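You operate a simulated robot arm through the tools that you are given. There is no shell and no other tool. Be economical: measure what you need, move in short steps, check, and stop when the job is done.

You are at the controls of a simulated two-armed robot. One attempt, no reset.

JOB
Put the blue bowl on the rack shelf. Put the pink pack in the grey drip pan. Stack the box labelled "hooks" from the freezer top on top of the box marked "rings". Put the bottle marked "water" from the freezer top on the side table top and the bottle that says "sport" on the peas carton. Put the green tin on the shelf ledge. Take the tin that says "bar oil" from the feeding table and leave it on the purple disc. Any order will do. Set down upright: bottle, green tin.

The check looks at the end state, three seconds after you hand in, the way a careful person would. Anything else that was tipped, shoved, dropped, spilled or broken makes it a failure.

ROBOT AND FRAMES
Two 7-joint arms with four-finger grippers on one trunk, on a base that drives. Base frame: it is fixed to the floor where the robot stands at the start and does not move with it; the origin is under the middle of the robot, x ahead of it, y to its left, z up. Lengths are in cm, angles in rad, forces in N, time in s.
The left shoulder is at the start at [4, 18.1, 113], the right one opposite. Places, roughly: blue bowl (12x12x5 cm) [50, 10, 20]; chalk tin, oil tin [-950, 125, 75]; drink bottle, sports bottle, squash bottle, tonic  [75, 400, 100]; drip pan (33x17x11 cm) [60, 190, 50]; green tin [-400, 200, 75]; hooks box, rings box, string box [100, 425, 100]; peas carton [100, 425, 75]; pink pack [50, 150, 50]; purple disc (11x11x1 cm) [-940, 90, 70]; rack shelf (21x30 cm) [44, 12, 52]; shelf ledge (15x114 cm) [-360, 302, 90]; side table top [170, 430, 80]. Payload 3.67 kg a hand.
The TCP of each hand is the grasp point between the finger pads, 2.8 cm short of the fingertips. In the tool frame z runs along the fingers and y along their closing line. The gripper opens to 11.2 cm. The gripper's body begins 7.3 cm behind the TCP.
Orientation is that of the tool frame in the base frame, as [roll, pitch, yaw] about the fixed x, y, z axes, in that order (R = Rz(yaw) Ry(pitch) Rx(roll)). With the fingers straight down and closing along the base's y, the tool's x points along the base's -x, its y along +y and its z along -z.

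CONTROLS
- The arms move only by the tool play_rows. It takes "left_deltas", "right_deltas" or both (then of equal length, played together; a hand with none holds still); each is a list of rows, each an object (a shift or turn left out is 0, a gripper value left out holds the last) with "delta_pos": the shift along the tool's x, y, z in cm, a list of three; "dr": the turn, a rotation vector about the tool's x, y, z in rad, a list of three; "grip": the finger opening in cm, from 0 to 11.2. In form: [{"delta_pos": [dx, dy, dz], "dr": [rx, ry, rz], "grip": grip}, ...]. A call has 1 to 20 rows; each row shifts and turns the commanded pose from where the row before left it, along the tool's axes as they then stand. Rows are played at 5 a second. More than 5 cm and 0.15 rad between two rows, or a gripper value outside its range, and nothing of the call is played. Where a pose cannot be reached the arm comes as near as it can. A force on the tool above 40 N (or 10 N above the force at the start of the call, whichever is more), or a blocked arm, ends the call early, and 0.2 s more pass. The fingers move at their own pace and stop on an object; they squeeze with about 27 N. The grip force told is the motor's: it shows also when the fingers shut on nothing. Time passes only in rows, and 0.2 s behind the last, so rows that do not move let the fingers close. The reply holds the time, the measured pose of the TCP, the force on the tool along the base axes, the opening and the grip force, in the units named above and with some noise, with the torque about the TCP (base axes, N m) and any sound that the robot's microphone picked up.
- Cameras (640 x 400 px; columns grow to the right, rows downward): "scene" is now at [8.67, 2.42, 132.9]; the picture's right is [0.33, -0.94, 0.00], its down [-0.79, -0.28, -0.55] and it looks along [0.52, 0.18, -0.84] (base axes); focal length 248 px, centre (320, 200). "left" rides on the left gripper at [6, 1.8, -10.4] in its tool frame; the picture's right is [-0.29, 0.96, 0.00], its down [-0.80, -0.24, -0.55] and it looks along [-0.53, -0.16, 0.83] (tool axes); focal length 234 px, centre (320, 200). "right" rides on the right gripper at [6, -1.8, -10.4] in its tool frame; the picture's right is [0.29, 0.96, 0.00], its down [-0.80, 0.24, -0.55] and it looks along [-0.53, 0.16, 0.83] (tool axes); focal length 234 px, centre (320, 200). There is no depth. A picture from a camera that has moved, and an enlarged one, comes with that camera's place and axes in the base frame and with its lens.
- grab_frame(camera): a new picture of that camera. No time passes.
- lift_body(by): slides the trunk up (or, below 0, down) by that many cm; the arms and the scene camera ride with it, the base frame stays. It gives what a move gives, with no picture.
- base_move(legs): drives the robot by 1 to 6 legs, each [ahead, left, turn to the left] in cm, cm and rad, along the robot's own axes; the way and the turn of a leg run together, so that a leg with both is an arc; at most 150 cm and 3.142 rad a leg. The arms and the cameras ride along, it lands a little off, and it stops where it bumps. It gives what a move gives.
- aim_head(pan, tilt): turns the head with the scene camera to pan (to the left, within 1.501 rad either way) and tilt (down, from -0.506 to 1.204), counted from straight ahead of the robot. It gives what a move gives.
- inspect(camera, box): a new picture of the part [left, top, right, bottom] of that camera's present view, enlarged. No time passes.
- close_job(): hands the job in; it is judged then, once.

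Go step by step. Nothing tells you exact positions but the pictures and the camera data: compare them with the known pose of the tool, close in by small moves and look again before you grip or let go. The budget is 207 turns and 210 pictures, counting those below and the enlarged ones. Unless the task says otherwise, let go and move clear before handing in.

The tools are called as a command line: name --argument value ..., lists and objects as JSON in quotes. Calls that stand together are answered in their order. play_rows: Moves the arms, as the interface text tells. Its arguments: {"type":"object","properties":{"left_deltas":{"type":"array","items":{"type":"object","properties":{"delta_pos":{"type":"array","items":{"type":"number"}},"dr":{"type":"array","items":{"type":"number"}},"grip":{"type":"number"}}}},"right_deltas":{"type":"array","items":{"type":"object","properties":{"delta_pos":{"type":"array","items":{"type":"number"}},"dr":{"type":"array","items":{"type":"number"}},"grip":{"type":"number"}}}}},"required":[]} The other tools are called the same way: lift_body (by) slides the trunk up or down; base_move (legs) drives the base; aim_head (pan, tilt) turns the head that bears the scene camera; grab_frame (camera) takes a picture; inspect (camera, box) takes an enlarged picture of a part of a camera's view; close_job () hands the job in.

At the start:

```text
time_s: 0.0
left_tool_pos: [41.19, 29.41, 71.97]
left_orientation: [3.14, 0.0, 3.139]
left_force: [-0.7, -0.5, -0.7]
left_torque: [0.03, 0.03, -0.01]
left_finger_gap: 11.19
left_finger_force: 0.0
right_tool_pos: [57.98, -7.25, 80.5]
right_orientation: [-3.141, 0.0, -3.141]
right_force: [0.4, 0.6, -0.8]
right_torque: [0.02, -0.01, 0.03]
right_finger_gap: 11.21
right_finger_force: 0.2
trunk travel left (down, up): [-25.0, 26.4]
robot x, y, heading: [0.39, 0.01, 0.001]
head pan, tilt: [0.339, 0.99]
```

scene: 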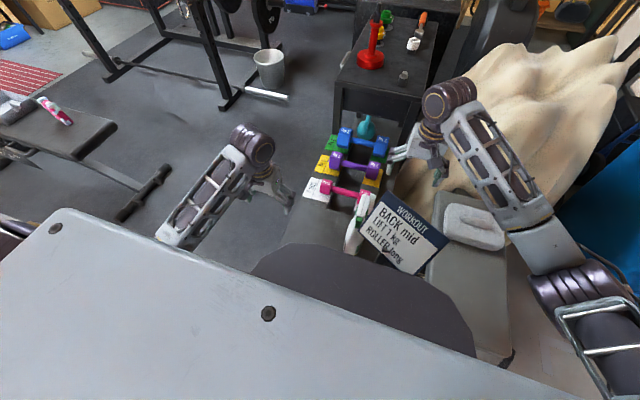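
right: 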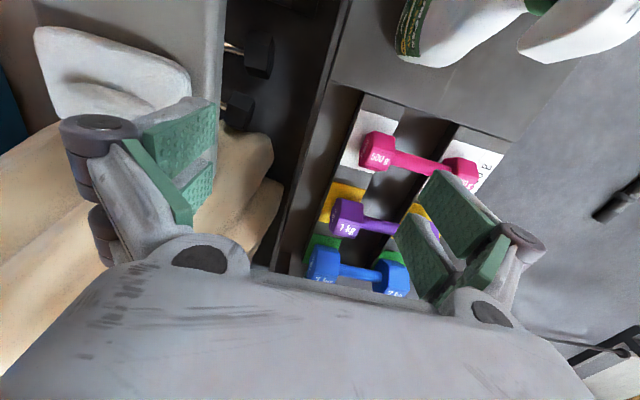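
left: 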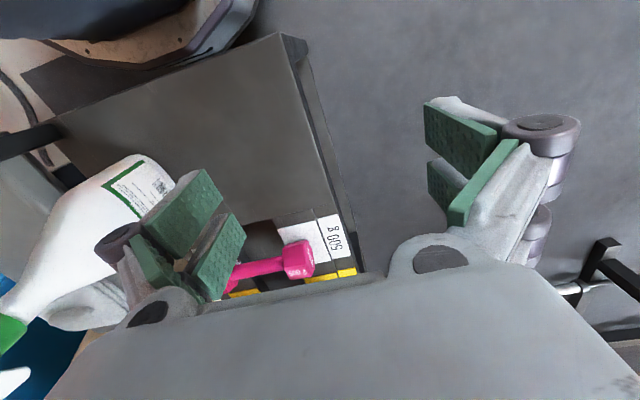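

I see a gym area with a dumbbell rack right in front and my arms above it. I'll look around first to find the bowl, the rack shelf and the other stations.

aim_head --pan 0.2 --tilt 1.2

grab_frame --camera "scene"

aim_head --pan 1.2 --tilt 0.6

grab_frame --camera "scene"

```text
time_s: 0.7
left_tool_pos: [41.27, 29.45, 72.08]
left_orientation: [-3.14, 0.0, 3.141]
left_force: [0.2, 0.0, -1.2]
left_torque: [-0.03, 0.01, -0.01]
left_finger_gap: 11.21
left_finger_force: 0.0
right_tool_pos: [58.02, -7.2, 80.49]
right_orientation: [3.14, 0.001, -3.14]
right_force: [-0.9, -0.6, 1.2]
right_torque: [-0.03, 0.02, 0.0]
right_finger_gap: 11.2
right_finger_force: 0.1
trunk travel left (down, up): [-25.0, 26.4]
robot x, y, heading: [-0.13, 0.02, 0.001]
head pan, tilt: [0.201, 1.201]
```

```text
206 pictures are left
camera scene: at [7.53, 1.21, 131.57], right [0.2, -0.98, 0.0], down [-0.91, -0.19, -0.36], along [0.36, 0.07, -0.93], focal length 248 px, centre (320, 200)
```

scene: 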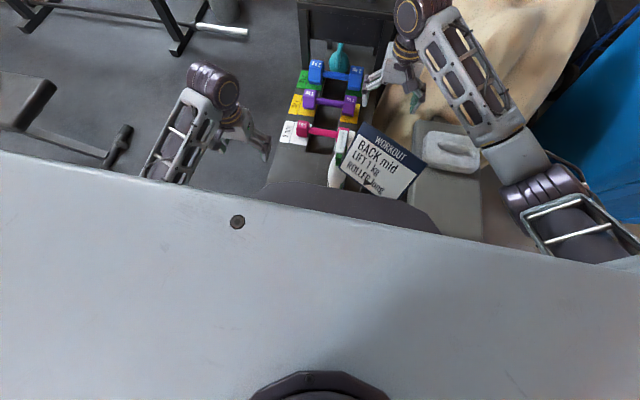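

```text
time_s: 2.0
left_tool_pos: [41.21, 29.42, 71.96]
left_orientation: [3.142, 0.001, 3.141]
left_force: [-0.1, 0.1, -0.3]
left_torque: [-0.01, 0.0, -0.01]
left_finger_gap: 11.21
left_finger_force: 0.0
right_tool_pos: [57.99, -7.21, 80.51]
right_orientation: [-3.141, -0.001, -3.141]
right_force: [0.7, -1.0, 0.5]
right_torque: [0.0, -0.01, -0.02]
right_finger_gap: 11.21
right_finger_force: 0.0
trunk travel left (down, up): [-25.0, 26.4]
robot x, y, heading: [-0.17, -0.08, -0.003]
head pan, tilt: [1.201, 0.6]
```

```text
205 pictures are left
camera scene: at [5.25, 8.32, 136.03], right [0.93, -0.36, 0.0], down [-0.21, -0.53, -0.82], along [0.3, 0.77, -0.57], focal length 248 px, centre (320, 200)
```

scene: 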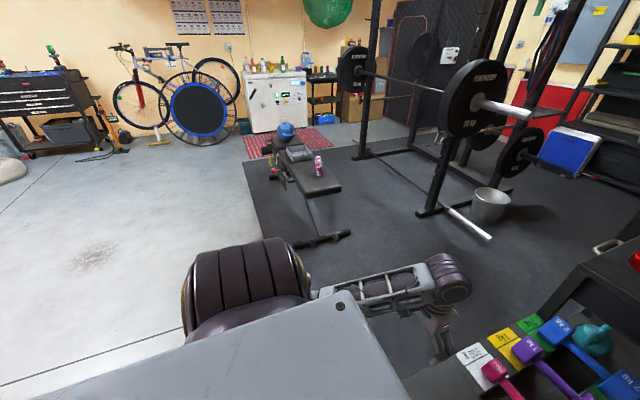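

The freezer stands by the far wall at left, and the bench with pink pack and drip pan is nearer. The bowl isn't visible yet; I keep scanning.

inspect --camera "scene" --box '[220, 30, 380, 200]'

aim_head --pan -0.5 --tilt 0.8

grab_frame --camera "scene"

aim_head --pan 0.25 --tilt 1.05

inspect --camera "scene" --box '[240, 60, 480, 240]'

```text
2.35 times, centred on (300, 115) of scene
camera zoom: at [5.25, 8.32, 136.03], right [0.93, -0.36, 0.0], down [-0.21, -0.53, -0.82], along [0.3, 0.77, -0.57], focal length 583 px, centre (367, 400)
```

zoom: 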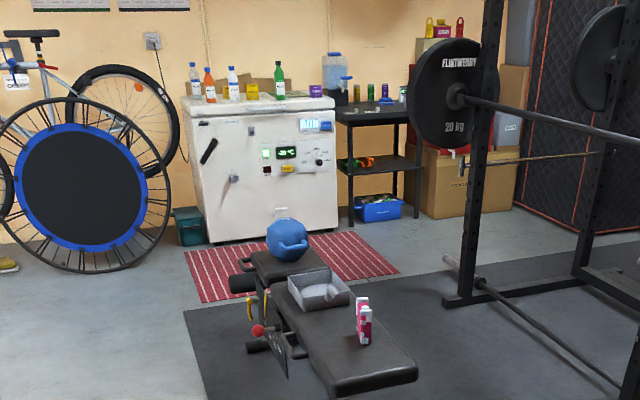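

```text
time_s: 3.7
left_tool_pos: [41.24, 29.39, 71.99]
left_orientation: [-3.141, 0.001, -3.141]
left_force: [0.2, -0.4, -0.2]
left_torque: [0.02, -0.01, 0.02]
left_finger_gap: 11.18
left_finger_force: 0.1
right_tool_pos: [58.01, -7.24, 80.55]
right_orientation: [-3.141, 0.0, -3.141]
right_force: [-0.8, 0.1, 0.7]
right_torque: [-0.01, -0.03, 0.0]
right_finger_gap: 11.22
right_finger_force: 0.0
trunk travel left (down, up): [-25.0, 26.4]
robot x, y, heading: [0.09, -0.02, -0.001]
head pan, tilt: [-0.499, 0.799]
```

```text
203 pictures are left
camera scene: at [9.13, -3.77, 134.34], right [-0.48, -0.88, 0.0], down [-0.63, 0.34, -0.7], along [0.61, -0.33, -0.72], focal length 248 px, centre (320, 200)
```

scene: 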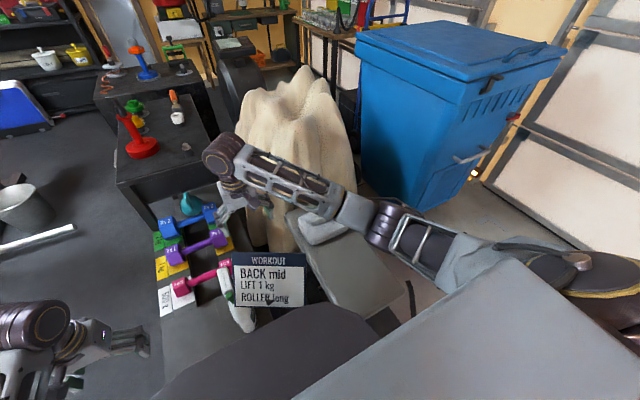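

```text
time_s: 4.8
left_tool_pos: [41.16, 29.4, 71.98]
left_orientation: [-3.141, 0.001, -3.141]
left_force: [0.5, 0.0, -0.2]
left_torque: [0.02, -0.02, -0.01]
left_finger_gap: 11.23
left_finger_force: 0.1
right_tool_pos: [57.89, -7.25, 80.6]
right_orientation: [3.14, 0.0, 3.141]
right_force: [0.1, -0.3, -0.1]
right_torque: [0.01, 0.03, -0.04]
right_finger_gap: 11.2
right_finger_force: 0.2
trunk travel left (down, up): [-25.0, 26.4]
robot x, y, heading: [0.47, 0.18, 0.001]
head pan, tilt: [0.25, 1.051]
```

```text
2.22 times, centred on (360, 150) of scene
camera zoom: at [8.48, 1.72, 132.49], right [0.25, -0.97, 0.0], down [-0.84, -0.21, -0.5], along [0.48, 0.12, -0.87], focal length 550 px, centre (231, 311)
```

zoom: 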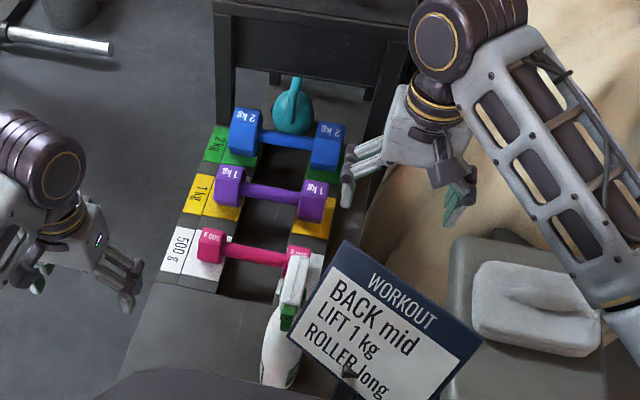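

The rack's flat near part should be the "rack shelf"; a spray bottle and a sign stand beside it. The bowl must be on a lower level hidden by my body, so I'll raise the trunk, back up and look.

lift_body --by 25

base_move --legs '[[-70, 0, 0]]'

aim_head --pan 0.15 --tilt 0.85

grab_frame --camera "scene"

grab_frame --camera "left"

grab_frame --camera "right"

```text
time_s: 7.4
left_tool_pos: [41.27, 29.38, 96.92]
left_orientation: [-3.141, 0.0, 3.141]
left_force: [0.1, 0.3, -0.3]
left_torque: [0.02, -0.03, 0.01]
left_finger_gap: 11.19
left_finger_force: 0.1
right_tool_pos: [57.96, -7.14, 105.48]
right_orientation: [3.141, 0.0, -3.141]
right_force: [-0.2, -0.4, 0.4]
right_torque: [0.01, 0.0, 0.0]
right_finger_gap: 11.2
right_finger_force: 0.0
trunk travel left (down, up): [-50.0, 1.4]
robot x, y, heading: [0.15, -0.27, 0.004]
head pan, tilt: [0.25, 1.051]
```

```text
time_s: 11.4
left_tool_pos: [-28.16, 29.35, 96.98]
left_orientation: [3.14, 0.001, 3.125]
left_force: [-0.7, -0.2, -0.2]
left_torque: [-0.01, 0.0, 0.0]
left_finger_gap: 11.19
left_finger_force: 0.1
right_tool_pos: [-12.05, -7.68, 105.47]
right_orientation: [-3.141, 0.0, 3.126]
right_force: [-0.3, 0.6, -0.1]
right_torque: [-0.02, 0.0, 0.0]
right_finger_gap: 11.18
right_finger_force: 0.0
trunk travel left (down, up): [-50.0, 1.4]
robot x, y, heading: [-69.8, 0.27, -0.016]
head pan, tilt: [0.25, 1.051]
```

```text
time_s: 12.1
left_tool_pos: [-28.18, 29.42, 96.98]
left_orientation: [-3.141, 0.0, 3.126]
left_force: [-0.4, -0.1, 0.4]
left_torque: [-0.01, 0.0, 0.02]
left_finger_gap: 11.21
left_finger_force: 0.0
right_tool_pos: [-12.09, -7.65, 105.66]
right_orientation: [3.141, 0.001, 3.125]
right_force: [0.5, -0.7, -0.1]
right_torque: [0.04, -0.03, 0.0]
right_finger_gap: 11.23
right_finger_force: 0.2
trunk travel left (down, up): [-50.0, 1.4]
robot x, y, heading: [-69.83, 0.08, -0.018]
head pan, tilt: [0.15, 0.85]
```

```text
201 pictures are left
camera scene: at [-60.16, 1.65, 158.91], right [0.13, -0.99, 0.0], down [-0.74, -0.1, -0.66], along [0.65, 0.09, -0.75], focal length 248 px, centre (320, 200)
```

scene: 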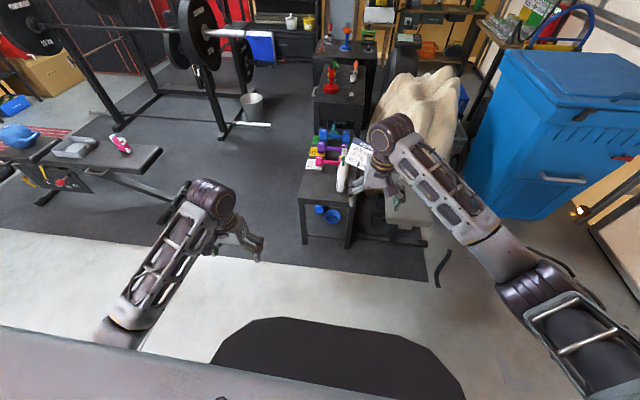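

```text
200 pictures are left
camera left: at [-34.17, 31.12, 107.45], right [0.3, 0.95, 0.0], down [0.79, -0.25, 0.55], along [0.53, -0.17, -0.83], focal length 234 px, centre (320, 200)
```

left: 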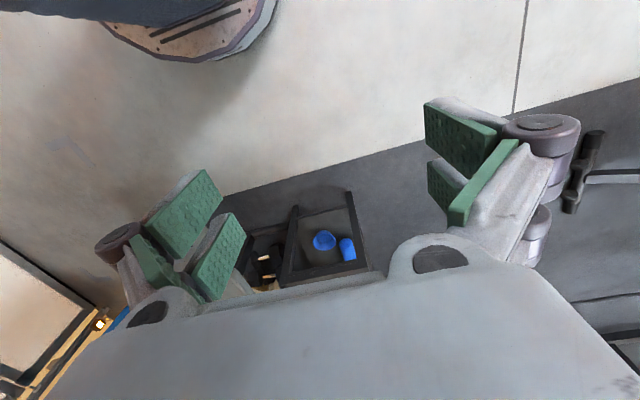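

```text
199 pictures are left
camera right: at [-18.11, -9.25, 115.97], right [-0.27, 0.96, 0.0], down [0.8, 0.23, 0.55], along [0.53, 0.15, -0.83], focal length 234 px, centre (320, 200)
```

right: 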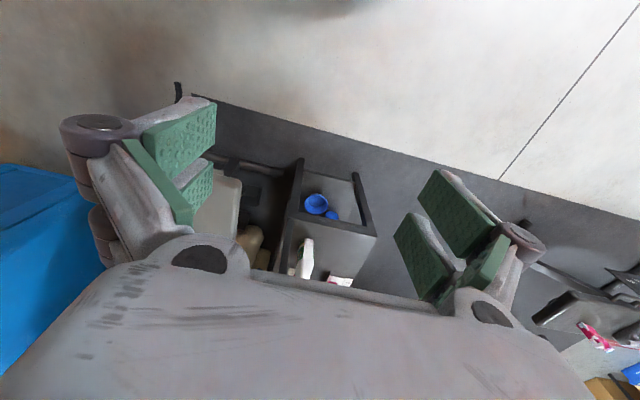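

The blue bowl stands with a blue cup on a lower tier at the front of the rack, under the top shelf. I zoom in.

inspect --camera "scene" --box '[270, 120, 430, 260]'

inspect --camera "right" --box '[240, 140, 400, 290]'

```text
2.86 times, centred on (350, 190) of scene
camera zoom: at [-60.16, 1.65, 158.91], right [0.13, -0.99, 0.0], down [-0.74, -0.1, -0.66], along [0.65, 0.09, -0.75], focal length 707 px, centre (234, 229)
```

zoom: 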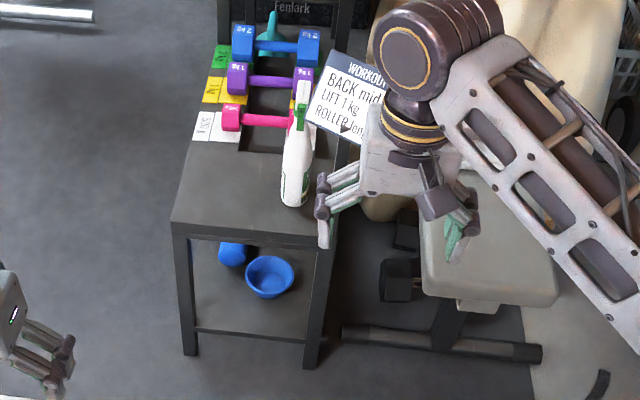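

```text
2.67 times, centred on (320, 215) of right
camera zoom: at [-18.11, -9.25, 115.97], right [-0.27, 0.96, 0.0], down [0.8, 0.23, 0.55], along [0.53, 0.15, -0.83], focal length 624 px, centre (320, 160)
```

zoom: 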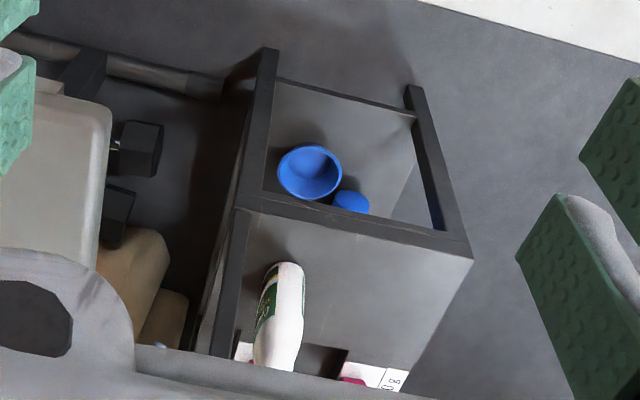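

Bowl is about (45, 7, 20) under the top shelf (shelf edge x≈31, z≈52). I'll take its near rim with the right hand tilted 45° forward and the closing line in the vertical plane; I set that hand pose here in free space first.

play_rows --right_deltas '[{"dr": [0, 0, 0.131], "delta_pos": [0, 0, 1]}, {"dr": [0, 0, 0.131], "delta_pos": [0, 0, 1]}, {"dr": [0, 0, 0.131], "delta_pos": [0, 0, 1]}, {"dr": [0, 0, 0.131], "delta_pos": [0, 0, 1]}, {"dr": [0, 0, 0.131], "delta_pos": [0, 0, 1]}, {"dr": [0, 0, 0.131], "delta_pos": [0, 0, 1]}, {"dr": [0, 0, 0.131], "delta_pos": [0, 0, 1]}, {"dr": [0, 0, 0.131], "delta_pos": [0, 0, 1]}, {"dr": [0, 0, 0.131], "delta_pos": [0, 0, 1]}, {"dr": [0, 0, 0.131], "delta_pos": [0, 0, 1]}, {"dr": [0, 0, 0.131], "delta_pos": [0, 0, 1]}, {"dr": [0, 0, 0.131], "delta_pos": [0, 0, 1]}, {"dr": [-0.131, 0, 0]}, {"dr": [-0.131, 0, 0]}, {"dr": [-0.131, 0, 0]}, {"dr": [-0.131, 0, 0]}, {"dr": [-0.131, 0, 0]}, {"dr": [-0.131, 0, 0]}]'

grab_frame --camera "scene"

```text
time_s: 15.9
left_tool_pos: [-28.17, 29.34, 96.96]
left_orientation: [3.141, 0.001, 3.125]
left_force: [-0.7, 0.8, 0.4]
left_torque: [-0.01, -0.04, 0.03]
left_finger_gap: 11.19
left_finger_force: 0.1
right_tool_pos: [-12.08, -7.62, 93.75]
right_orientation: [2.354, 0.001, 1.553]
right_force: [-0.2, -0.5, -0.1]
right_torque: [-0.02, 0.05, 0.0]
right_finger_gap: 11.2
right_finger_force: 0.0
trunk travel left (down, up): [-50.0, 1.4]
robot x, y, heading: [-70.3, 0.58, -0.017]
head pan, tilt: [0.15, 0.85]
```

```text
196 pictures are left
camera scene: at [-60.19, 1.68, 158.92], right [0.13, -0.99, 0.0], down [-0.74, -0.1, -0.66], along [0.65, 0.09, -0.75], focal length 248 px, centre (320, 200)
```

scene: 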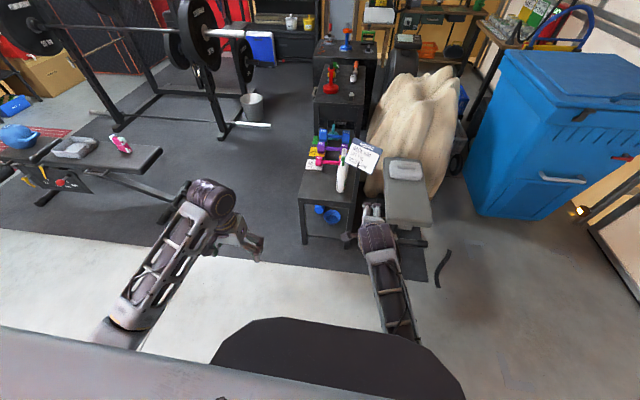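

The hand pose is set. Now I lower the trunk and bring the hand to the bowl's height while still clear of the rack.

lift_body --by -50

play_rows --right_deltas '[{"delta_pos": [0, -2, 2]}, {"delta_pos": [0, -2, 2]}, {"delta_pos": [0, -2, 2]}, {"delta_pos": [0, -2, 2]}, {"delta_pos": [0, -2, 2]}, {"delta_pos": [0, -2, 2]}, {"delta_pos": [0, -1, 1]}, {"delta_pos": [0, 0, 0]}]'

grab_frame --camera "right"

```text
refused: -50 is not a number from -40 to 40
```

```text
time_s: 16.7
left_tool_pos: [-28.12, 29.33, 96.93]
left_orientation: [-3.14, -0.001, 3.127]
left_force: [-0.4, 0.7, 0.2]
left_torque: [0.01, 0.01, 0.02]
left_finger_gap: 11.19
left_finger_force: 0.1
right_tool_pos: [-12.52, -15.42, 82.3]
right_orientation: [2.36, 0.17, 1.576]
right_force: [0.1, 0.9, 0.1]
right_torque: [0.0, 0.01, -0.01]
right_finger_gap: 11.2
right_finger_force: 0.1
trunk travel left (down, up): [-50.0, 1.4]
robot x, y, heading: [-69.96, 0.09, -0.016]
head pan, tilt: [0.15, 0.85]
stopped in row 4 (right hand): the arm was blocked; the commanded pose is now the measured one
```

```text
195 pictures are left
camera right: at [-21.18, -8.63, 87.28], right [0.68, 0.4, 0.62], down [-0.22, -0.69, 0.69], along [0.7, -0.6, -0.38], focal length 234 px, centre (320, 200)
```

right: 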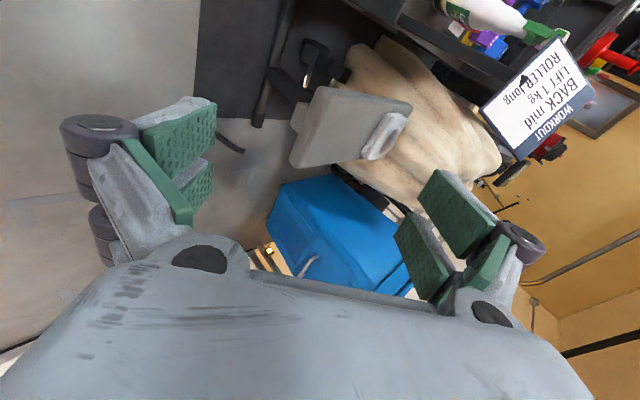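

The arm hit a limit that far out and low. I'll lower the trunk and pull the hand in, then probe the low reach in free space.

lift_body --by -25

play_rows --right_deltas '[{"dr": [0, 0.12, 0.06], "delta_pos": [1, -2, -2]}, {"dr": [0, 0, 0.06], "delta_pos": [1, -2, -2]}, {"delta_pos": [1, -2, -2]}, {"delta_pos": [1, -2, -2]}, {"delta_pos": [1, -1, -1]}, {"delta_pos": [0, -1, 1]}, {"delta_pos": [0, -1, 1]}, {"delta_pos": [0, -1, 1]}, {"delta_pos": [0, -1, 1]}]'

```text
time_s: 18.3
left_tool_pos: [-28.13, 29.27, 81.12]
left_orientation: [3.141, -0.001, 3.125]
left_force: [-0.2, -0.1, -0.2]
left_torque: [-0.01, 0.0, 0.02]
left_finger_gap: 11.21
left_finger_force: 0.2
right_tool_pos: [-10.13, -17.75, 78.98]
right_orientation: [2.142, 0.14, 1.495]
right_force: [0.3, 0.0, -0.6]
right_torque: [-0.01, -0.03, 0.0]
right_finger_gap: 11.17
right_finger_force: 0.1
trunk travel left (down, up): [-34.4, 17.0]
robot x, y, heading: [-69.95, 0.71, -0.015]
head pan, tilt: [0.15, 0.85]
stopped: the arm was blocked; the commanded pose is now the measured one
```

```text
time_s: 19.1
left_tool_pos: [-28.2, 29.28, 81.07]
left_orientation: [3.141, 0.002, 3.126]
left_force: [0.0, 0.3, -0.1]
left_torque: [-0.05, 0.02, 0.01]
left_finger_gap: 11.21
left_finger_force: 0.0
right_tool_pos: [-17.1, -20.06, 76.12]
right_orientation: [2.131, 0.159, 1.596]
right_force: [-0.5, 0.0, 0.5]
right_torque: [0.03, -0.01, 0.01]
right_finger_gap: 11.17
right_finger_force: 0.0
trunk travel left (down, up): [-34.4, 17.0]
robot x, y, heading: [-69.98, 0.52, -0.009]
head pan, tilt: [0.15, 0.85]
stopped in row 4 (right hand): the arm was blocked; the commanded pose is now the measured one
```

Something on the arm keeps blocking; I look at how the arm stands.

aim_head --pan -0.5 --tilt 1.0

grab_frame --camera "scene"

grab_frame --camera "left"

```text
time_s: 20.2
left_tool_pos: [-28.17, 29.37, 81.26]
left_orientation: [-3.141, 0.001, 3.126]
left_force: [0.3, 0.5, 0.5]
left_torque: [0.0, 0.05, -0.03]
left_finger_gap: 11.2
left_finger_force: 0.0
right_tool_pos: [-16.8, -20.06, 76.29]
right_orientation: [2.134, 0.157, 1.594]
right_force: [-0.6, 0.5, -0.1]
right_torque: [0.04, 0.02, -0.01]
right_finger_gap: 11.21
right_finger_force: 0.1
trunk travel left (down, up): [-34.4, 17.0]
robot x, y, heading: [-69.67, 0.5, -0.017]
head pan, tilt: [-0.499, 1.0]
```

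```text
194 pictures are left
camera scene: at [-61.78, -2.83, 142.1], right [-0.49, -0.87, 0.0], down [-0.73, 0.41, -0.54], along [0.47, -0.27, -0.84], focal length 248 px, centre (320, 200)
```

scene: 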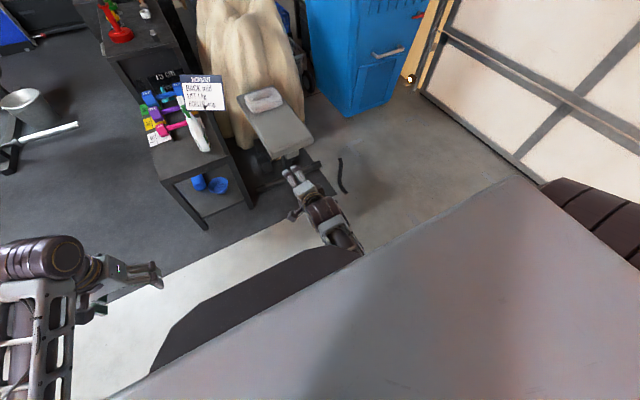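

```text
193 pictures are left
camera left: at [-34.13, 31.12, 91.74], right [0.3, 0.95, 0.0], down [0.79, -0.25, 0.55], along [0.53, -0.17, -0.83], focal length 234 px, centre (320, 200)
```

left: 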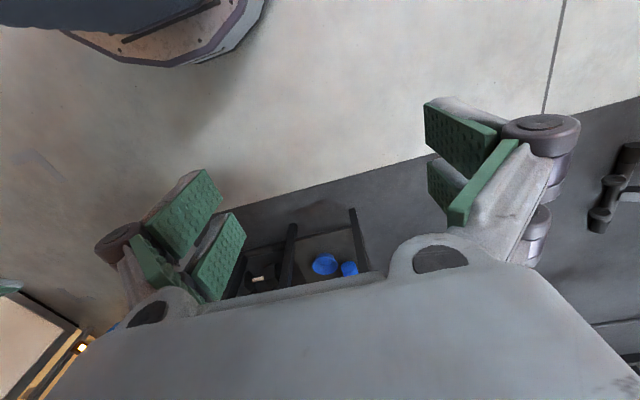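

The forearm seems to be hitting my own body in this twisted pose. I move the hand up and forward and undo the twist.

play_rows --right_deltas '[{"delta_pos": [0, 2.5, 0]}, {"delta_pos": [0, 2.5, 0]}, {"delta_pos": [0, 2.5, 0]}, {"delta_pos": [0, 2.5, 0]}, {"delta_pos": [0, 2.5, 0]}, {"dr": [0.144, 0, 0]}, {"dr": [0.144, 0, 0]}, {"dr": [0.144, 0, 0]}, {"dr": [0.144, 0, 0]}, {"dr": [0.144, 0, 0]}, {"dr": [0.144, 0, 0]}, {"dr": [0.144, 0, 0]}]'

play_rows --right_deltas '[{"dr": [0, 0.14, 0]}, {"dr": [0, 0, -0.131]}, {"dr": [0, 0, -0.131]}, {"dr": [0, 0, -0.131]}, {"dr": [0, 0, -0.131]}, {"dr": [0, 0, -0.131]}, {"dr": [0, 0, -0.131]}, {"dr": [0, 0, -0.131]}, {"dr": [0, 0, -0.131]}, {"dr": [0, 0, -0.131]}, {"dr": [0, 0, -0.131]}, {"dr": [0, 0, -0.131]}, {"dr": [0, 0, -0.131]}]'

grab_frame --camera "scene"

```text
time_s: 21.0
left_tool_pos: [-28.17, 29.29, 81.26]
left_orientation: [-3.141, 0.001, 3.128]
left_force: [0.0, -0.5, 0.4]
left_torque: [0.02, -0.02, -0.01]
left_finger_gap: 11.19
left_finger_force: 0.0
right_tool_pos: [-14.2, -23.45, 80.27]
right_orientation: [2.162, 0.324, 1.649]
right_force: [0.0, 0.6, 0.3]
right_torque: [0.0, 0.03, 0.03]
right_finger_gap: 11.23
right_finger_force: 0.0
trunk travel left (down, up): [-34.4, 17.0]
robot x, y, heading: [-69.7, 0.19, -0.017]
head pan, tilt: [-0.499, 1.0]
stopped in row 3 (right hand): the arm was blocked; the commanded pose is now the measured one
```

```text
time_s: 23.8
left_tool_pos: [-28.15, 29.28, 81.25]
left_orientation: [-3.142, 0.0, 3.125]
left_force: [0.9, 0.0, 0.3]
left_torque: [0.0, 0.03, -0.01]
left_finger_gap: 11.2
left_finger_force: 0.0
right_tool_pos: [-14.17, -23.46, 80.29]
right_orientation: [-2.74, 0.905, -2.617]
right_force: [-0.1, -0.1, -0.4]
right_torque: [-0.02, -0.01, 0.03]
right_finger_gap: 11.2
right_finger_force: 0.2
trunk travel left (down, up): [-34.4, 17.0]
robot x, y, heading: [-70.18, 0.68, -0.018]
head pan, tilt: [-0.499, 1.0]
```

```text
192 pictures are left
camera scene: at [-61.78, -2.87, 142.1], right [-0.49, -0.87, 0.0], down [-0.73, 0.41, -0.54], along [0.47, -0.27, -0.84], focal length 248 px, centre (320, 200)
```

scene: 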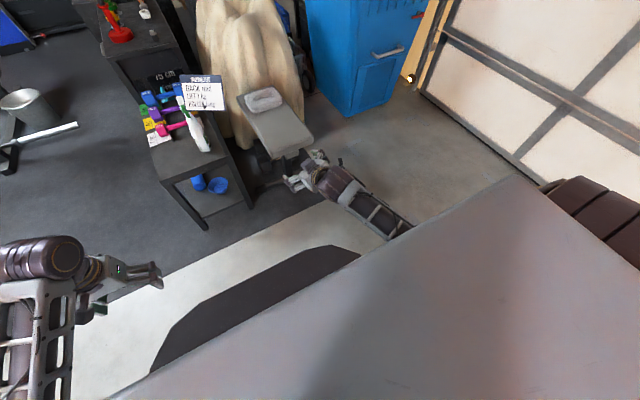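

The hand now points forward and down at about 55°, closing roughly along y, which is usable. I lower the trunk fully and look again.

lift_body --by -34

grab_frame --camera "right"

```text
time_s: 27.1
left_tool_pos: [-28.12, 29.27, 47.39]
left_orientation: [-3.142, -0.001, 3.126]
left_force: [-1.0, -0.1, -0.1]
left_torque: [0.0, 0.0, -0.01]
left_finger_gap: 11.19
left_finger_force: 0.1
right_tool_pos: [-14.18, -23.43, 46.54]
right_orientation: [-2.739, 0.906, -2.619]
right_force: [-0.1, -0.2, 0.4]
right_torque: [0.03, -0.03, -0.05]
right_finger_gap: 11.2
right_finger_force: 0.1
trunk travel left (down, up): [-0.4, 51.0]
robot x, y, heading: [-69.86, 0.65, -0.018]
head pan, tilt: [-0.499, 1.0]
```

```text
191 pictures are left
camera right: at [-25.62, -27.27, 48.15], right [-0.34, 0.82, -0.46], down [-0.08, 0.46, 0.88], along [0.94, 0.33, -0.09], focal length 234 px, centre (320, 200)
```

right: 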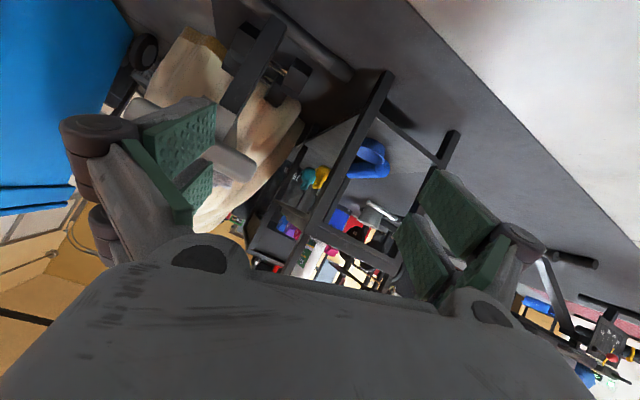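

Next I square the hand (closing exactly along y) and try going lower and slightly in, still in free space.

play_rows --right_deltas '[{"dr": [0, 0.031, 0.105]}, {"dr": [0, 0.031, 0.105]}, {"dr": [0, 0.031, 0.105]}, {"delta_pos": [2.3, 0.5, 0.4]}, {"delta_pos": [2.3, 0.5, 0.4]}, {"delta_pos": [2.3, 0.5, 0.4]}, {"delta_pos": [2.3, 0.5, 0.4]}, {"delta_pos": [2.3, 0.5, 0.4]}, {"delta_pos": [2.3, 0.5, 0.4]}, {"delta_pos": [2.3, 0.5, 0.4]}, {"delta_pos": [2.3, 0.5, 0.4]}]'

```text
time_s: 29.5
left_tool_pos: [-28.12, 29.34, 47.35]
left_orientation: [3.141, 0.0, 3.125]
left_force: [-0.2, 1.4, -1.0]
left_torque: [-0.02, -0.03, 0.0]
left_finger_gap: 11.2
left_finger_force: 0.1
right_tool_pos: [-23.73, -19.58, 30.23]
right_orientation: [3.134, 0.873, 3.14]
right_force: [-0.4, -0.1, -0.1]
right_torque: [0.0, -0.01, 0.01]
right_finger_gap: 11.2
right_finger_force: 0.1
trunk travel left (down, up): [-0.4, 51.0]
robot x, y, heading: [-69.82, 0.55, -0.02]
head pan, tilt: [-0.499, 1.0]
```

That works. I go down the last 8 cm to bowl height.

play_rows --right_deltas '[{"delta_pos": [1.5, 0, 1.28]}, {"delta_pos": [1.5, 0, 1.28]}, {"delta_pos": [1.5, 0, 1.28]}, {"delta_pos": [1.5, 0, 1.28]}, {"delta_pos": [0, 0, 0]}]'

aim_head --pan 0.1 --tilt 0.9

grab_frame --camera "scene"

grab_frame --camera "right"

```text
time_s: 30.7
left_tool_pos: [-28.11, 29.21, 47.41]
left_orientation: [-3.142, 0.0, 3.126]
left_force: [0.2, 0.0, -0.5]
left_torque: [0.01, 0.0, -0.01]
left_finger_gap: 11.18
left_finger_force: 0.0
right_tool_pos: [-23.46, -19.46, 22.53]
right_orientation: [3.132, 0.874, 3.141]
right_force: [-0.3, -0.1, 0.1]
right_torque: [-0.05, 0.01, 0.0]
right_finger_gap: 11.2
right_finger_force: 0.1
trunk travel left (down, up): [-0.4, 51.0]
robot x, y, heading: [-69.83, 0.71, -0.016]
head pan, tilt: [-0.499, 1.0]
```

```text
time_s: 31.7
left_tool_pos: [-28.12, 29.29, 47.31]
left_orientation: [-3.141, 0.002, 3.129]
left_force: [0.2, -0.2, 0.1]
left_torque: [-0.03, -0.02, 0.03]
left_finger_gap: 11.2
left_finger_force: 0.0
right_tool_pos: [-23.34, -19.37, 22.49]
right_orientation: [3.133, 0.875, 3.139]
right_force: [-0.1, 0.5, 0.4]
right_torque: [-0.02, 0.04, -0.01]
right_finger_gap: 11.22
right_finger_force: 0.0
trunk travel left (down, up): [-0.4, 51.0]
robot x, y, heading: [-69.82, 0.58, -0.014]
head pan, tilt: [0.099, 0.901]
```

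```text
190 pictures are left
camera scene: at [-60.34, 1.22, 108.97], right [0.08, -1.0, 0.0], down [-0.78, -0.07, -0.62], along [0.62, 0.05, -0.78], focal length 248 px, centre (320, 200)
```

scene: 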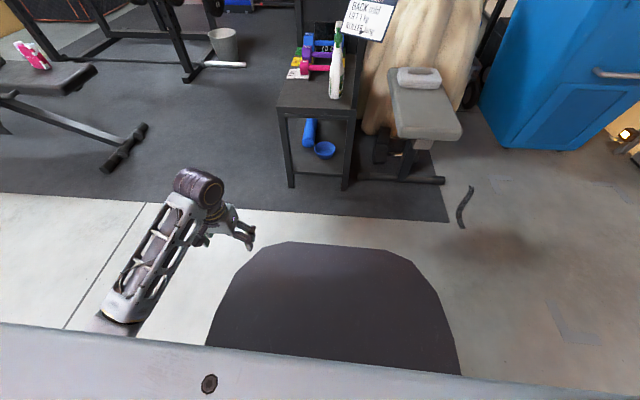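

```text
189 pictures are left
camera right: at [-35.31, -21.26, 24.53], right [-0.19, 0.96, -0.22], down [0.08, 0.23, 0.97], along [0.98, 0.17, -0.13], focal length 234 px, centre (320, 200)
```

right: 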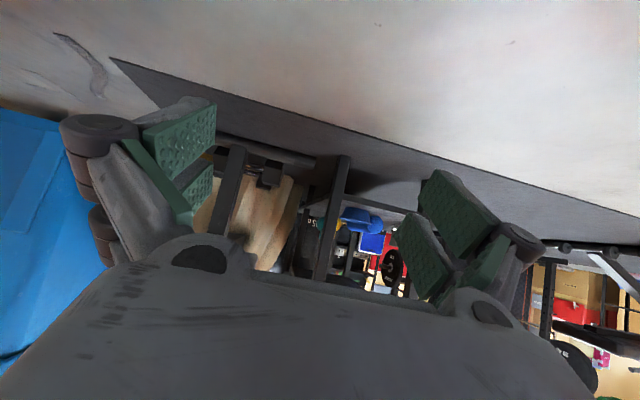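

The hand reaches bowl height well. I test twisting it a quarter turn about the finger axis here, so that it could pinch the bowl's near rim.

play_rows --right_deltas '[{"dr": [0, 0, -0.131]}, {"dr": [0, 0, -0.131]}, {"dr": [0, 0, -0.131]}, {"dr": [0, 0, -0.131]}, {"dr": [0, 0, -0.131]}, {"dr": [0, 0, -0.131]}, {"dr": [0, 0, -0.131]}, {"dr": [0, 0, -0.131]}, {"dr": [0, 0, -0.131]}, {"dr": [0, 0, -0.131]}, {"dr": [0, 0, -0.131]}, {"dr": [0, 0, -0.131]}, {"dr": [0, 0, 0]}]'

grab_frame --camera "right"

```text
time_s: 34.5
left_tool_pos: [-28.28, 29.34, 47.36]
left_orientation: [-3.141, -0.001, 3.125]
left_force: [0.4, -0.6, -0.4]
left_torque: [0.02, 0.01, -0.01]
left_finger_gap: 11.19
left_finger_force: 0.0
right_tool_pos: [-23.47, -19.44, 22.54]
right_orientation: [-2.268, 0.003, -1.562]
right_force: [0.2, -0.1, -0.1]
right_torque: [0.0, 0.02, -0.03]
right_finger_gap: 11.21
right_finger_force: 0.2
trunk travel left (down, up): [-0.4, 51.0]
robot x, y, heading: [-70.22, 0.78, -0.01]
head pan, tilt: [0.099, 0.901]
```

```text
188 pictures are left
camera right: at [-30.24, -25.5, 30.53], right [-0.61, -0.29, -0.74], down [-0.59, 0.79, 0.17], along [0.53, 0.54, -0.65], focal length 234 px, centre (320, 200)
```

right: 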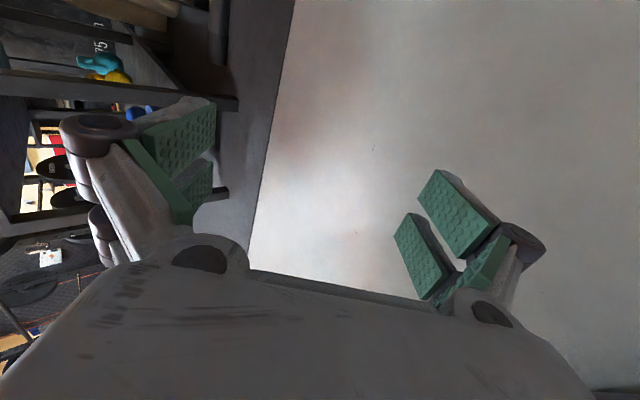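

The quarter turn works at this height. Now I drive left and forward so the hand stands just in front of the rack at the bowl.

base_move --legs '[[0, 27, 0.014], [48, 0, 0]]'

grab_frame --camera "right"

aim_head --pan -0.3 --tilt 0.9

grab_frame --camera "scene"

```text
time_s: 39.0
left_tool_pos: [19.7, 56.42, 47.42]
left_orientation: [3.141, 0.0, -3.141]
left_force: [0.1, -1.2, 0.0]
left_torque: [0.0, -0.02, 0.01]
left_finger_gap: 11.2
left_finger_force: 0.1
right_tool_pos: [25.21, 7.75, 22.44]
right_orientation: [-2.268, 0.003, -1.549]
right_force: [-0.2, 0.0, 0.0]
right_torque: [-0.03, -0.01, 0.05]
right_finger_gap: 11.18
right_finger_force: 0.1
trunk travel left (down, up): [-0.4, 51.0]
robot x, y, heading: [-21.91, 27.0, -0.001]
head pan, tilt: [0.099, 0.901]
```

```text
187 pictures are left
camera right: at [18.51, 1.55, 30.51], right [-0.61, -0.3, -0.74], down [-0.6, 0.78, 0.17], along [0.52, 0.55, -0.65], focal length 234 px, centre (320, 200)
```

right: 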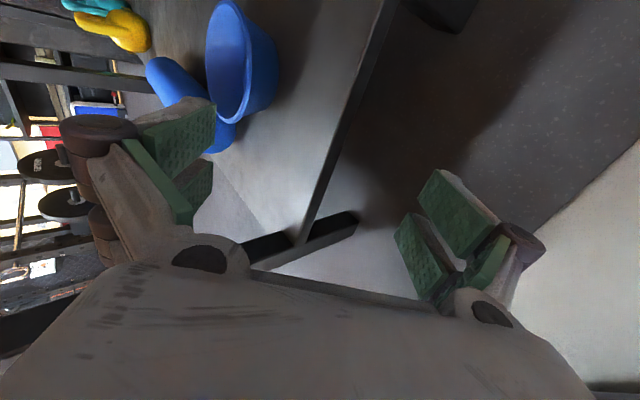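

```text
time_s: 39.8
left_tool_pos: [19.74, 56.34, 47.36]
left_orientation: [3.141, -0.001, -3.141]
left_force: [0.4, 0.2, -0.6]
left_torque: [-0.01, 0.0, 0.02]
left_finger_gap: 11.18
left_finger_force: 0.0
right_tool_pos: [25.26, 7.79, 22.47]
right_orientation: [-2.268, 0.004, -1.547]
right_force: [-0.4, 0.1, 0.0]
right_torque: [0.02, -0.03, 0.04]
right_finger_gap: 11.18
right_finger_force: 0.0
trunk travel left (down, up): [-0.4, 51.0]
robot x, y, heading: [-21.29, 27.23, 0.002]
head pan, tilt: [-0.3, 0.901]
```

```text
186 pictures are left
camera scene: at [-12.28, 24.84, 108.97], right [-0.3, -0.96, 0.0], down [-0.75, 0.23, -0.62], along [0.59, -0.18, -0.78], focal length 248 px, centre (320, 200)
```

scene: 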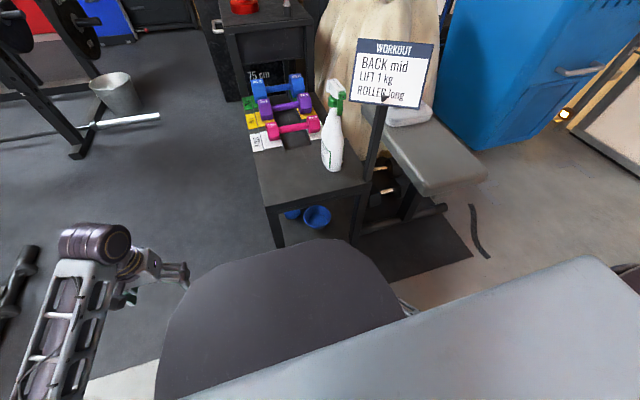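

Bowl rim centre works out near (46.5, 7.5), rim z≈19 on a shelf floor at z≈14. I steepen the hand to about 37° off vertical, narrow the fingers and drive a bit closer.

play_rows --right_deltas '[{"dr": [-0.114, 0, 0], "grip": 4}, {"dr": [-0.114, 0, 0]}, {"delta_pos": [0, -0.6, -0.8]}, {"delta_pos": [0, 0, 0]}, {"delta_pos": [0, 0, 0]}]'

base_move --legs '[[11, 0, 0]]'

grab_frame --camera "right"

```text
time_s: 41.0
left_tool_pos: [19.82, 56.42, 47.36]
left_orientation: [3.142, 0.0, -3.141]
left_force: [0.5, 0.2, 0.4]
left_torque: [0.02, 0.0, 0.0]
left_finger_gap: 11.24
left_finger_force: 0.0
right_tool_pos: [25.29, 7.83, 23.46]
right_orientation: [-2.496, 0.004, -1.547]
right_force: [0.7, -0.1, -0.1]
right_torque: [0.02, -0.02, 0.0]
right_finger_gap: 3.98
right_finger_force: 0.0
trunk travel left (down, up): [-0.4, 51.0]
robot x, y, heading: [-21.53, 26.89, -0.0]
head pan, tilt: [-0.3, 0.901]
```

```text
time_s: 42.2
left_tool_pos: [31.04, 56.22, 47.35]
left_orientation: [-3.141, -0.003, 3.136]
left_force: [0.0, -0.5, 0.9]
left_torque: [-0.01, 0.03, -0.02]
left_finger_gap: 11.18
left_finger_force: 0.1
right_tool_pos: [36.45, 7.67, 23.46]
right_orientation: [-2.497, 0.002, -1.551]
right_force: [0.0, -0.1, -0.9]
right_torque: [0.01, 0.04, 0.01]
right_finger_gap: 3.98
right_finger_force: 0.0
trunk travel left (down, up): [-0.4, 51.0]
robot x, y, heading: [-10.04, 27.36, -0.008]
head pan, tilt: [-0.3, 0.901]
```

```text
185 pictures are left
camera right: at [31.59, 1.51, 32.82], right [-0.76, -0.3, -0.58], down [-0.54, 0.79, 0.3], along [0.36, 0.54, -0.76], focal length 234 px, centre (320, 200)
```

right: 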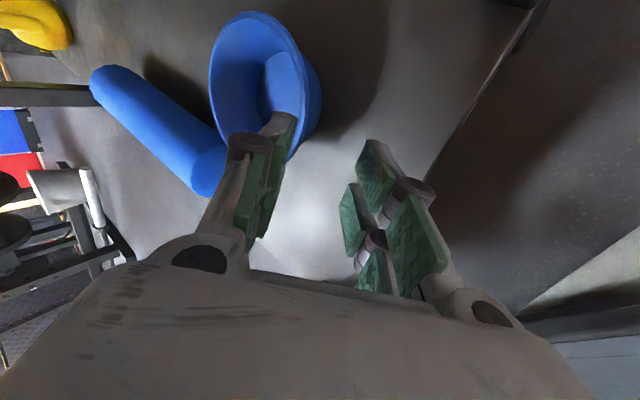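

The bowl is right in front of the fingers. I zoom in to fix the rim.

inspect --camera "right" --box '[80, 0, 460, 270]'

```text
1.48 times, centred on (270, 135) of right
camera zoom: at [31.59, 1.51, 32.82], right [-0.76, -0.3, -0.58], down [-0.54, 0.79, 0.3], along [0.36, 0.54, -0.76], focal length 347 px, centre (394, 296)
```

zoom: 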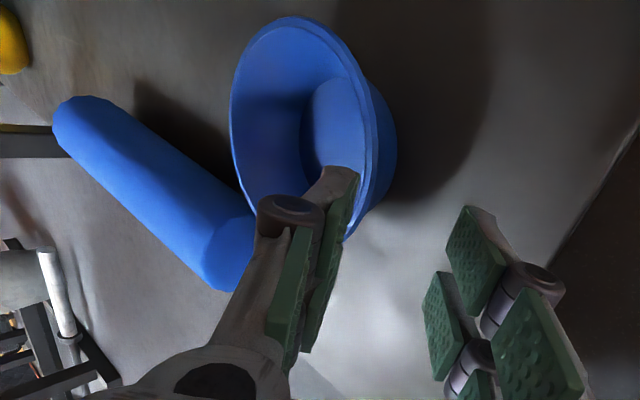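

The rim circle fits centre (47.2, 7.1), radius 5.9, z≈19. I slide in along the finger axis so the near wall goes between the fingers.

play_rows --right_deltas '[{"delta_pos": [0.57, -1.0, 0]}, {"delta_pos": [0, 0, 1.2]}, {"delta_pos": [0, 0, 1.2]}, {"delta_pos": [0, 0, 1.2]}, {"delta_pos": [0, 0, 1.2]}, {"delta_pos": [0, 0, 1.2]}, {"delta_pos": [0, 0, 0.6]}, {"delta_pos": [0, 0, 0]}]'

grab_frame --camera "right"

```text
time_s: 44.0
left_tool_pos: [31.04, 56.31, 47.33]
left_orientation: [-3.141, 0.0, 3.137]
left_force: [-0.4, -1.1, 1.0]
left_torque: [-0.03, 0.0, 0.02]
left_finger_gap: 11.18
left_finger_force: 0.1
right_tool_pos: [41.13, 7.31, 18.9]
right_orientation: [-2.494, 0.003, -1.552]
right_force: [1.0, -0.8, 0.6]
right_torque: [-0.01, 0.04, -0.01]
right_finger_gap: 4.0
right_finger_force: 0.0
trunk travel left (down, up): [-0.4, 51.0]
robot x, y, heading: [-10.07, 27.38, -0.003]
head pan, tilt: [-0.3, 0.901]
```

```text
183 pictures are left
camera right: at [36.4, 1.06, 28.28], right [-0.76, -0.3, -0.58], down [-0.54, 0.79, 0.3], along [0.36, 0.54, -0.76], focal length 234 px, centre (320, 200)
```

right: 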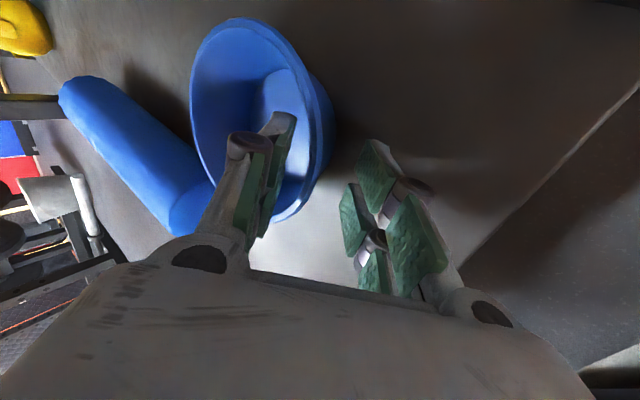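

The wall is between the fingers. I go a touch deeper and close gently.

play_rows --right_deltas '[{"delta_pos": [0, 0, 0.5]}, {"grip": 3}, {"grip": 2}, {"grip": 1}, {"grip": 0}, {"grip": 0}, {"grip": 0}]'

grab_frame --camera "right"

```text
time_s: 45.6
left_tool_pos: [30.9, 56.21, 47.41]
left_orientation: [-3.14, 0.0, 3.138]
left_force: [0.1, -0.1, 0.0]
left_torque: [0.03, 0.0, -0.03]
left_finger_gap: 11.18
left_finger_force: 0.0
right_tool_pos: [41.47, 7.11, 18.54]
right_orientation: [-2.494, 0.004, -1.553]
right_force: [0.3, -0.4, 0.4]
right_torque: [0.02, 0.07, 0.01]
right_finger_gap: 1.04
right_finger_force: 26.9
trunk travel left (down, up): [-0.4, 51.0]
robot x, y, heading: [-10.72, 26.62, -0.005]
head pan, tilt: [-0.3, 0.901]
```

```text
182 pictures are left
camera right: at [36.66, 1.06, 27.84], right [-0.76, -0.3, -0.58], down [-0.54, 0.79, 0.3], along [0.36, 0.54, -0.76], focal length 234 px, centre (320, 200)
```

right: 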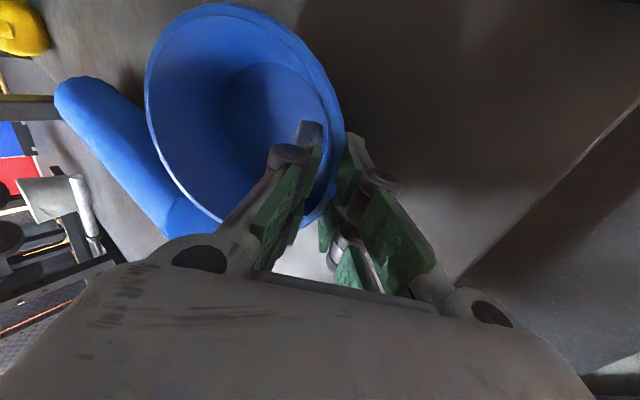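

Gripped (gap 1.0, firm). I lift 4 cm and back out.

play_rows --right_deltas '[{"delta_pos": [0, -0.6, -0.8]}, {"delta_pos": [0, -0.6, -0.8]}, {"delta_pos": [0, -0.6, -0.8]}, {"delta_pos": [0, -0.6, -0.8]}, {"delta_pos": [0, 0, 0]}]'

grab_frame --camera "right"

base_move --legs '[[-28, 0, 0]]'

grab_frame --camera "right"

```text
time_s: 46.8
left_tool_pos: [31.06, 56.23, 47.32]
left_orientation: [-3.141, 0.001, 3.137]
left_force: [0.2, 0.6, 0.6]
left_torque: [-0.01, 0.0, -0.01]
left_finger_gap: 11.21
left_finger_force: 0.1
right_tool_pos: [41.46, 7.08, 22.44]
right_orientation: [-2.497, 0.006, -1.553]
right_force: [-0.6, -0.4, -0.2]
right_torque: [-0.02, 0.05, -0.03]
right_finger_gap: 1.04
right_finger_force: 26.4
trunk travel left (down, up): [-0.4, 51.0]
robot x, y, heading: [-10.36, 26.93, -0.001]
head pan, tilt: [-0.3, 0.901]
```

```text
181 pictures are left
camera right: at [36.65, 1.04, 31.79], right [-0.76, -0.3, -0.58], down [-0.54, 0.79, 0.3], along [0.36, 0.54, -0.76], focal length 234 px, centre (320, 200)
```

right: 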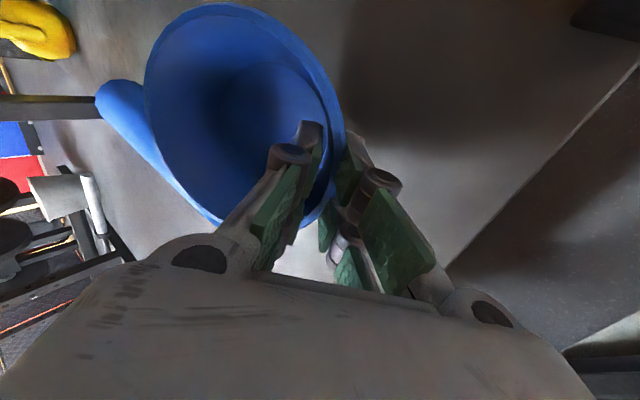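

```text
time_s: 48.8
left_tool_pos: [3.11, 56.34, 47.35]
left_orientation: [3.141, -0.001, -3.141]
left_force: [-0.5, -0.1, 0.5]
left_torque: [0.01, -0.01, 0.01]
left_finger_gap: 11.21
left_finger_force: 0.0
right_tool_pos: [13.67, 7.33, 22.52]
right_orientation: [-2.495, 0.003, -1.548]
right_force: [-0.4, 0.4, -1.0]
right_torque: [0.06, 0.08, 0.03]
right_finger_gap: 1.03
right_finger_force: 26.5
trunk travel left (down, up): [-0.4, 51.0]
robot x, y, heading: [-37.91, 27.14, 0.003]
head pan, tilt: [-0.3, 0.901]
```

```text
180 pictures are left
camera right: at [9.0, 1.23, 31.82], right [-0.76, -0.3, -0.58], down [-0.54, 0.78, 0.3], along [0.36, 0.54, -0.76], focal length 234 px, centre (320, 200)
```

right: 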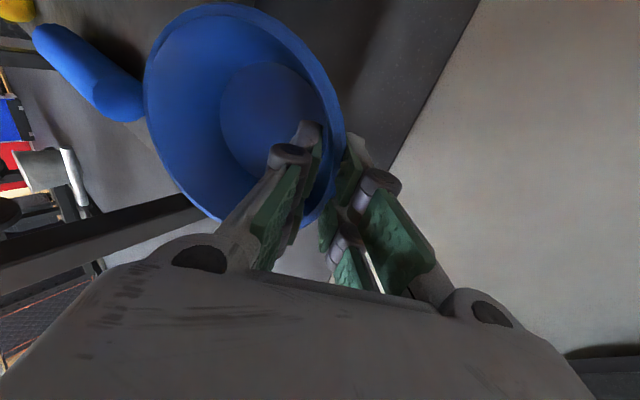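

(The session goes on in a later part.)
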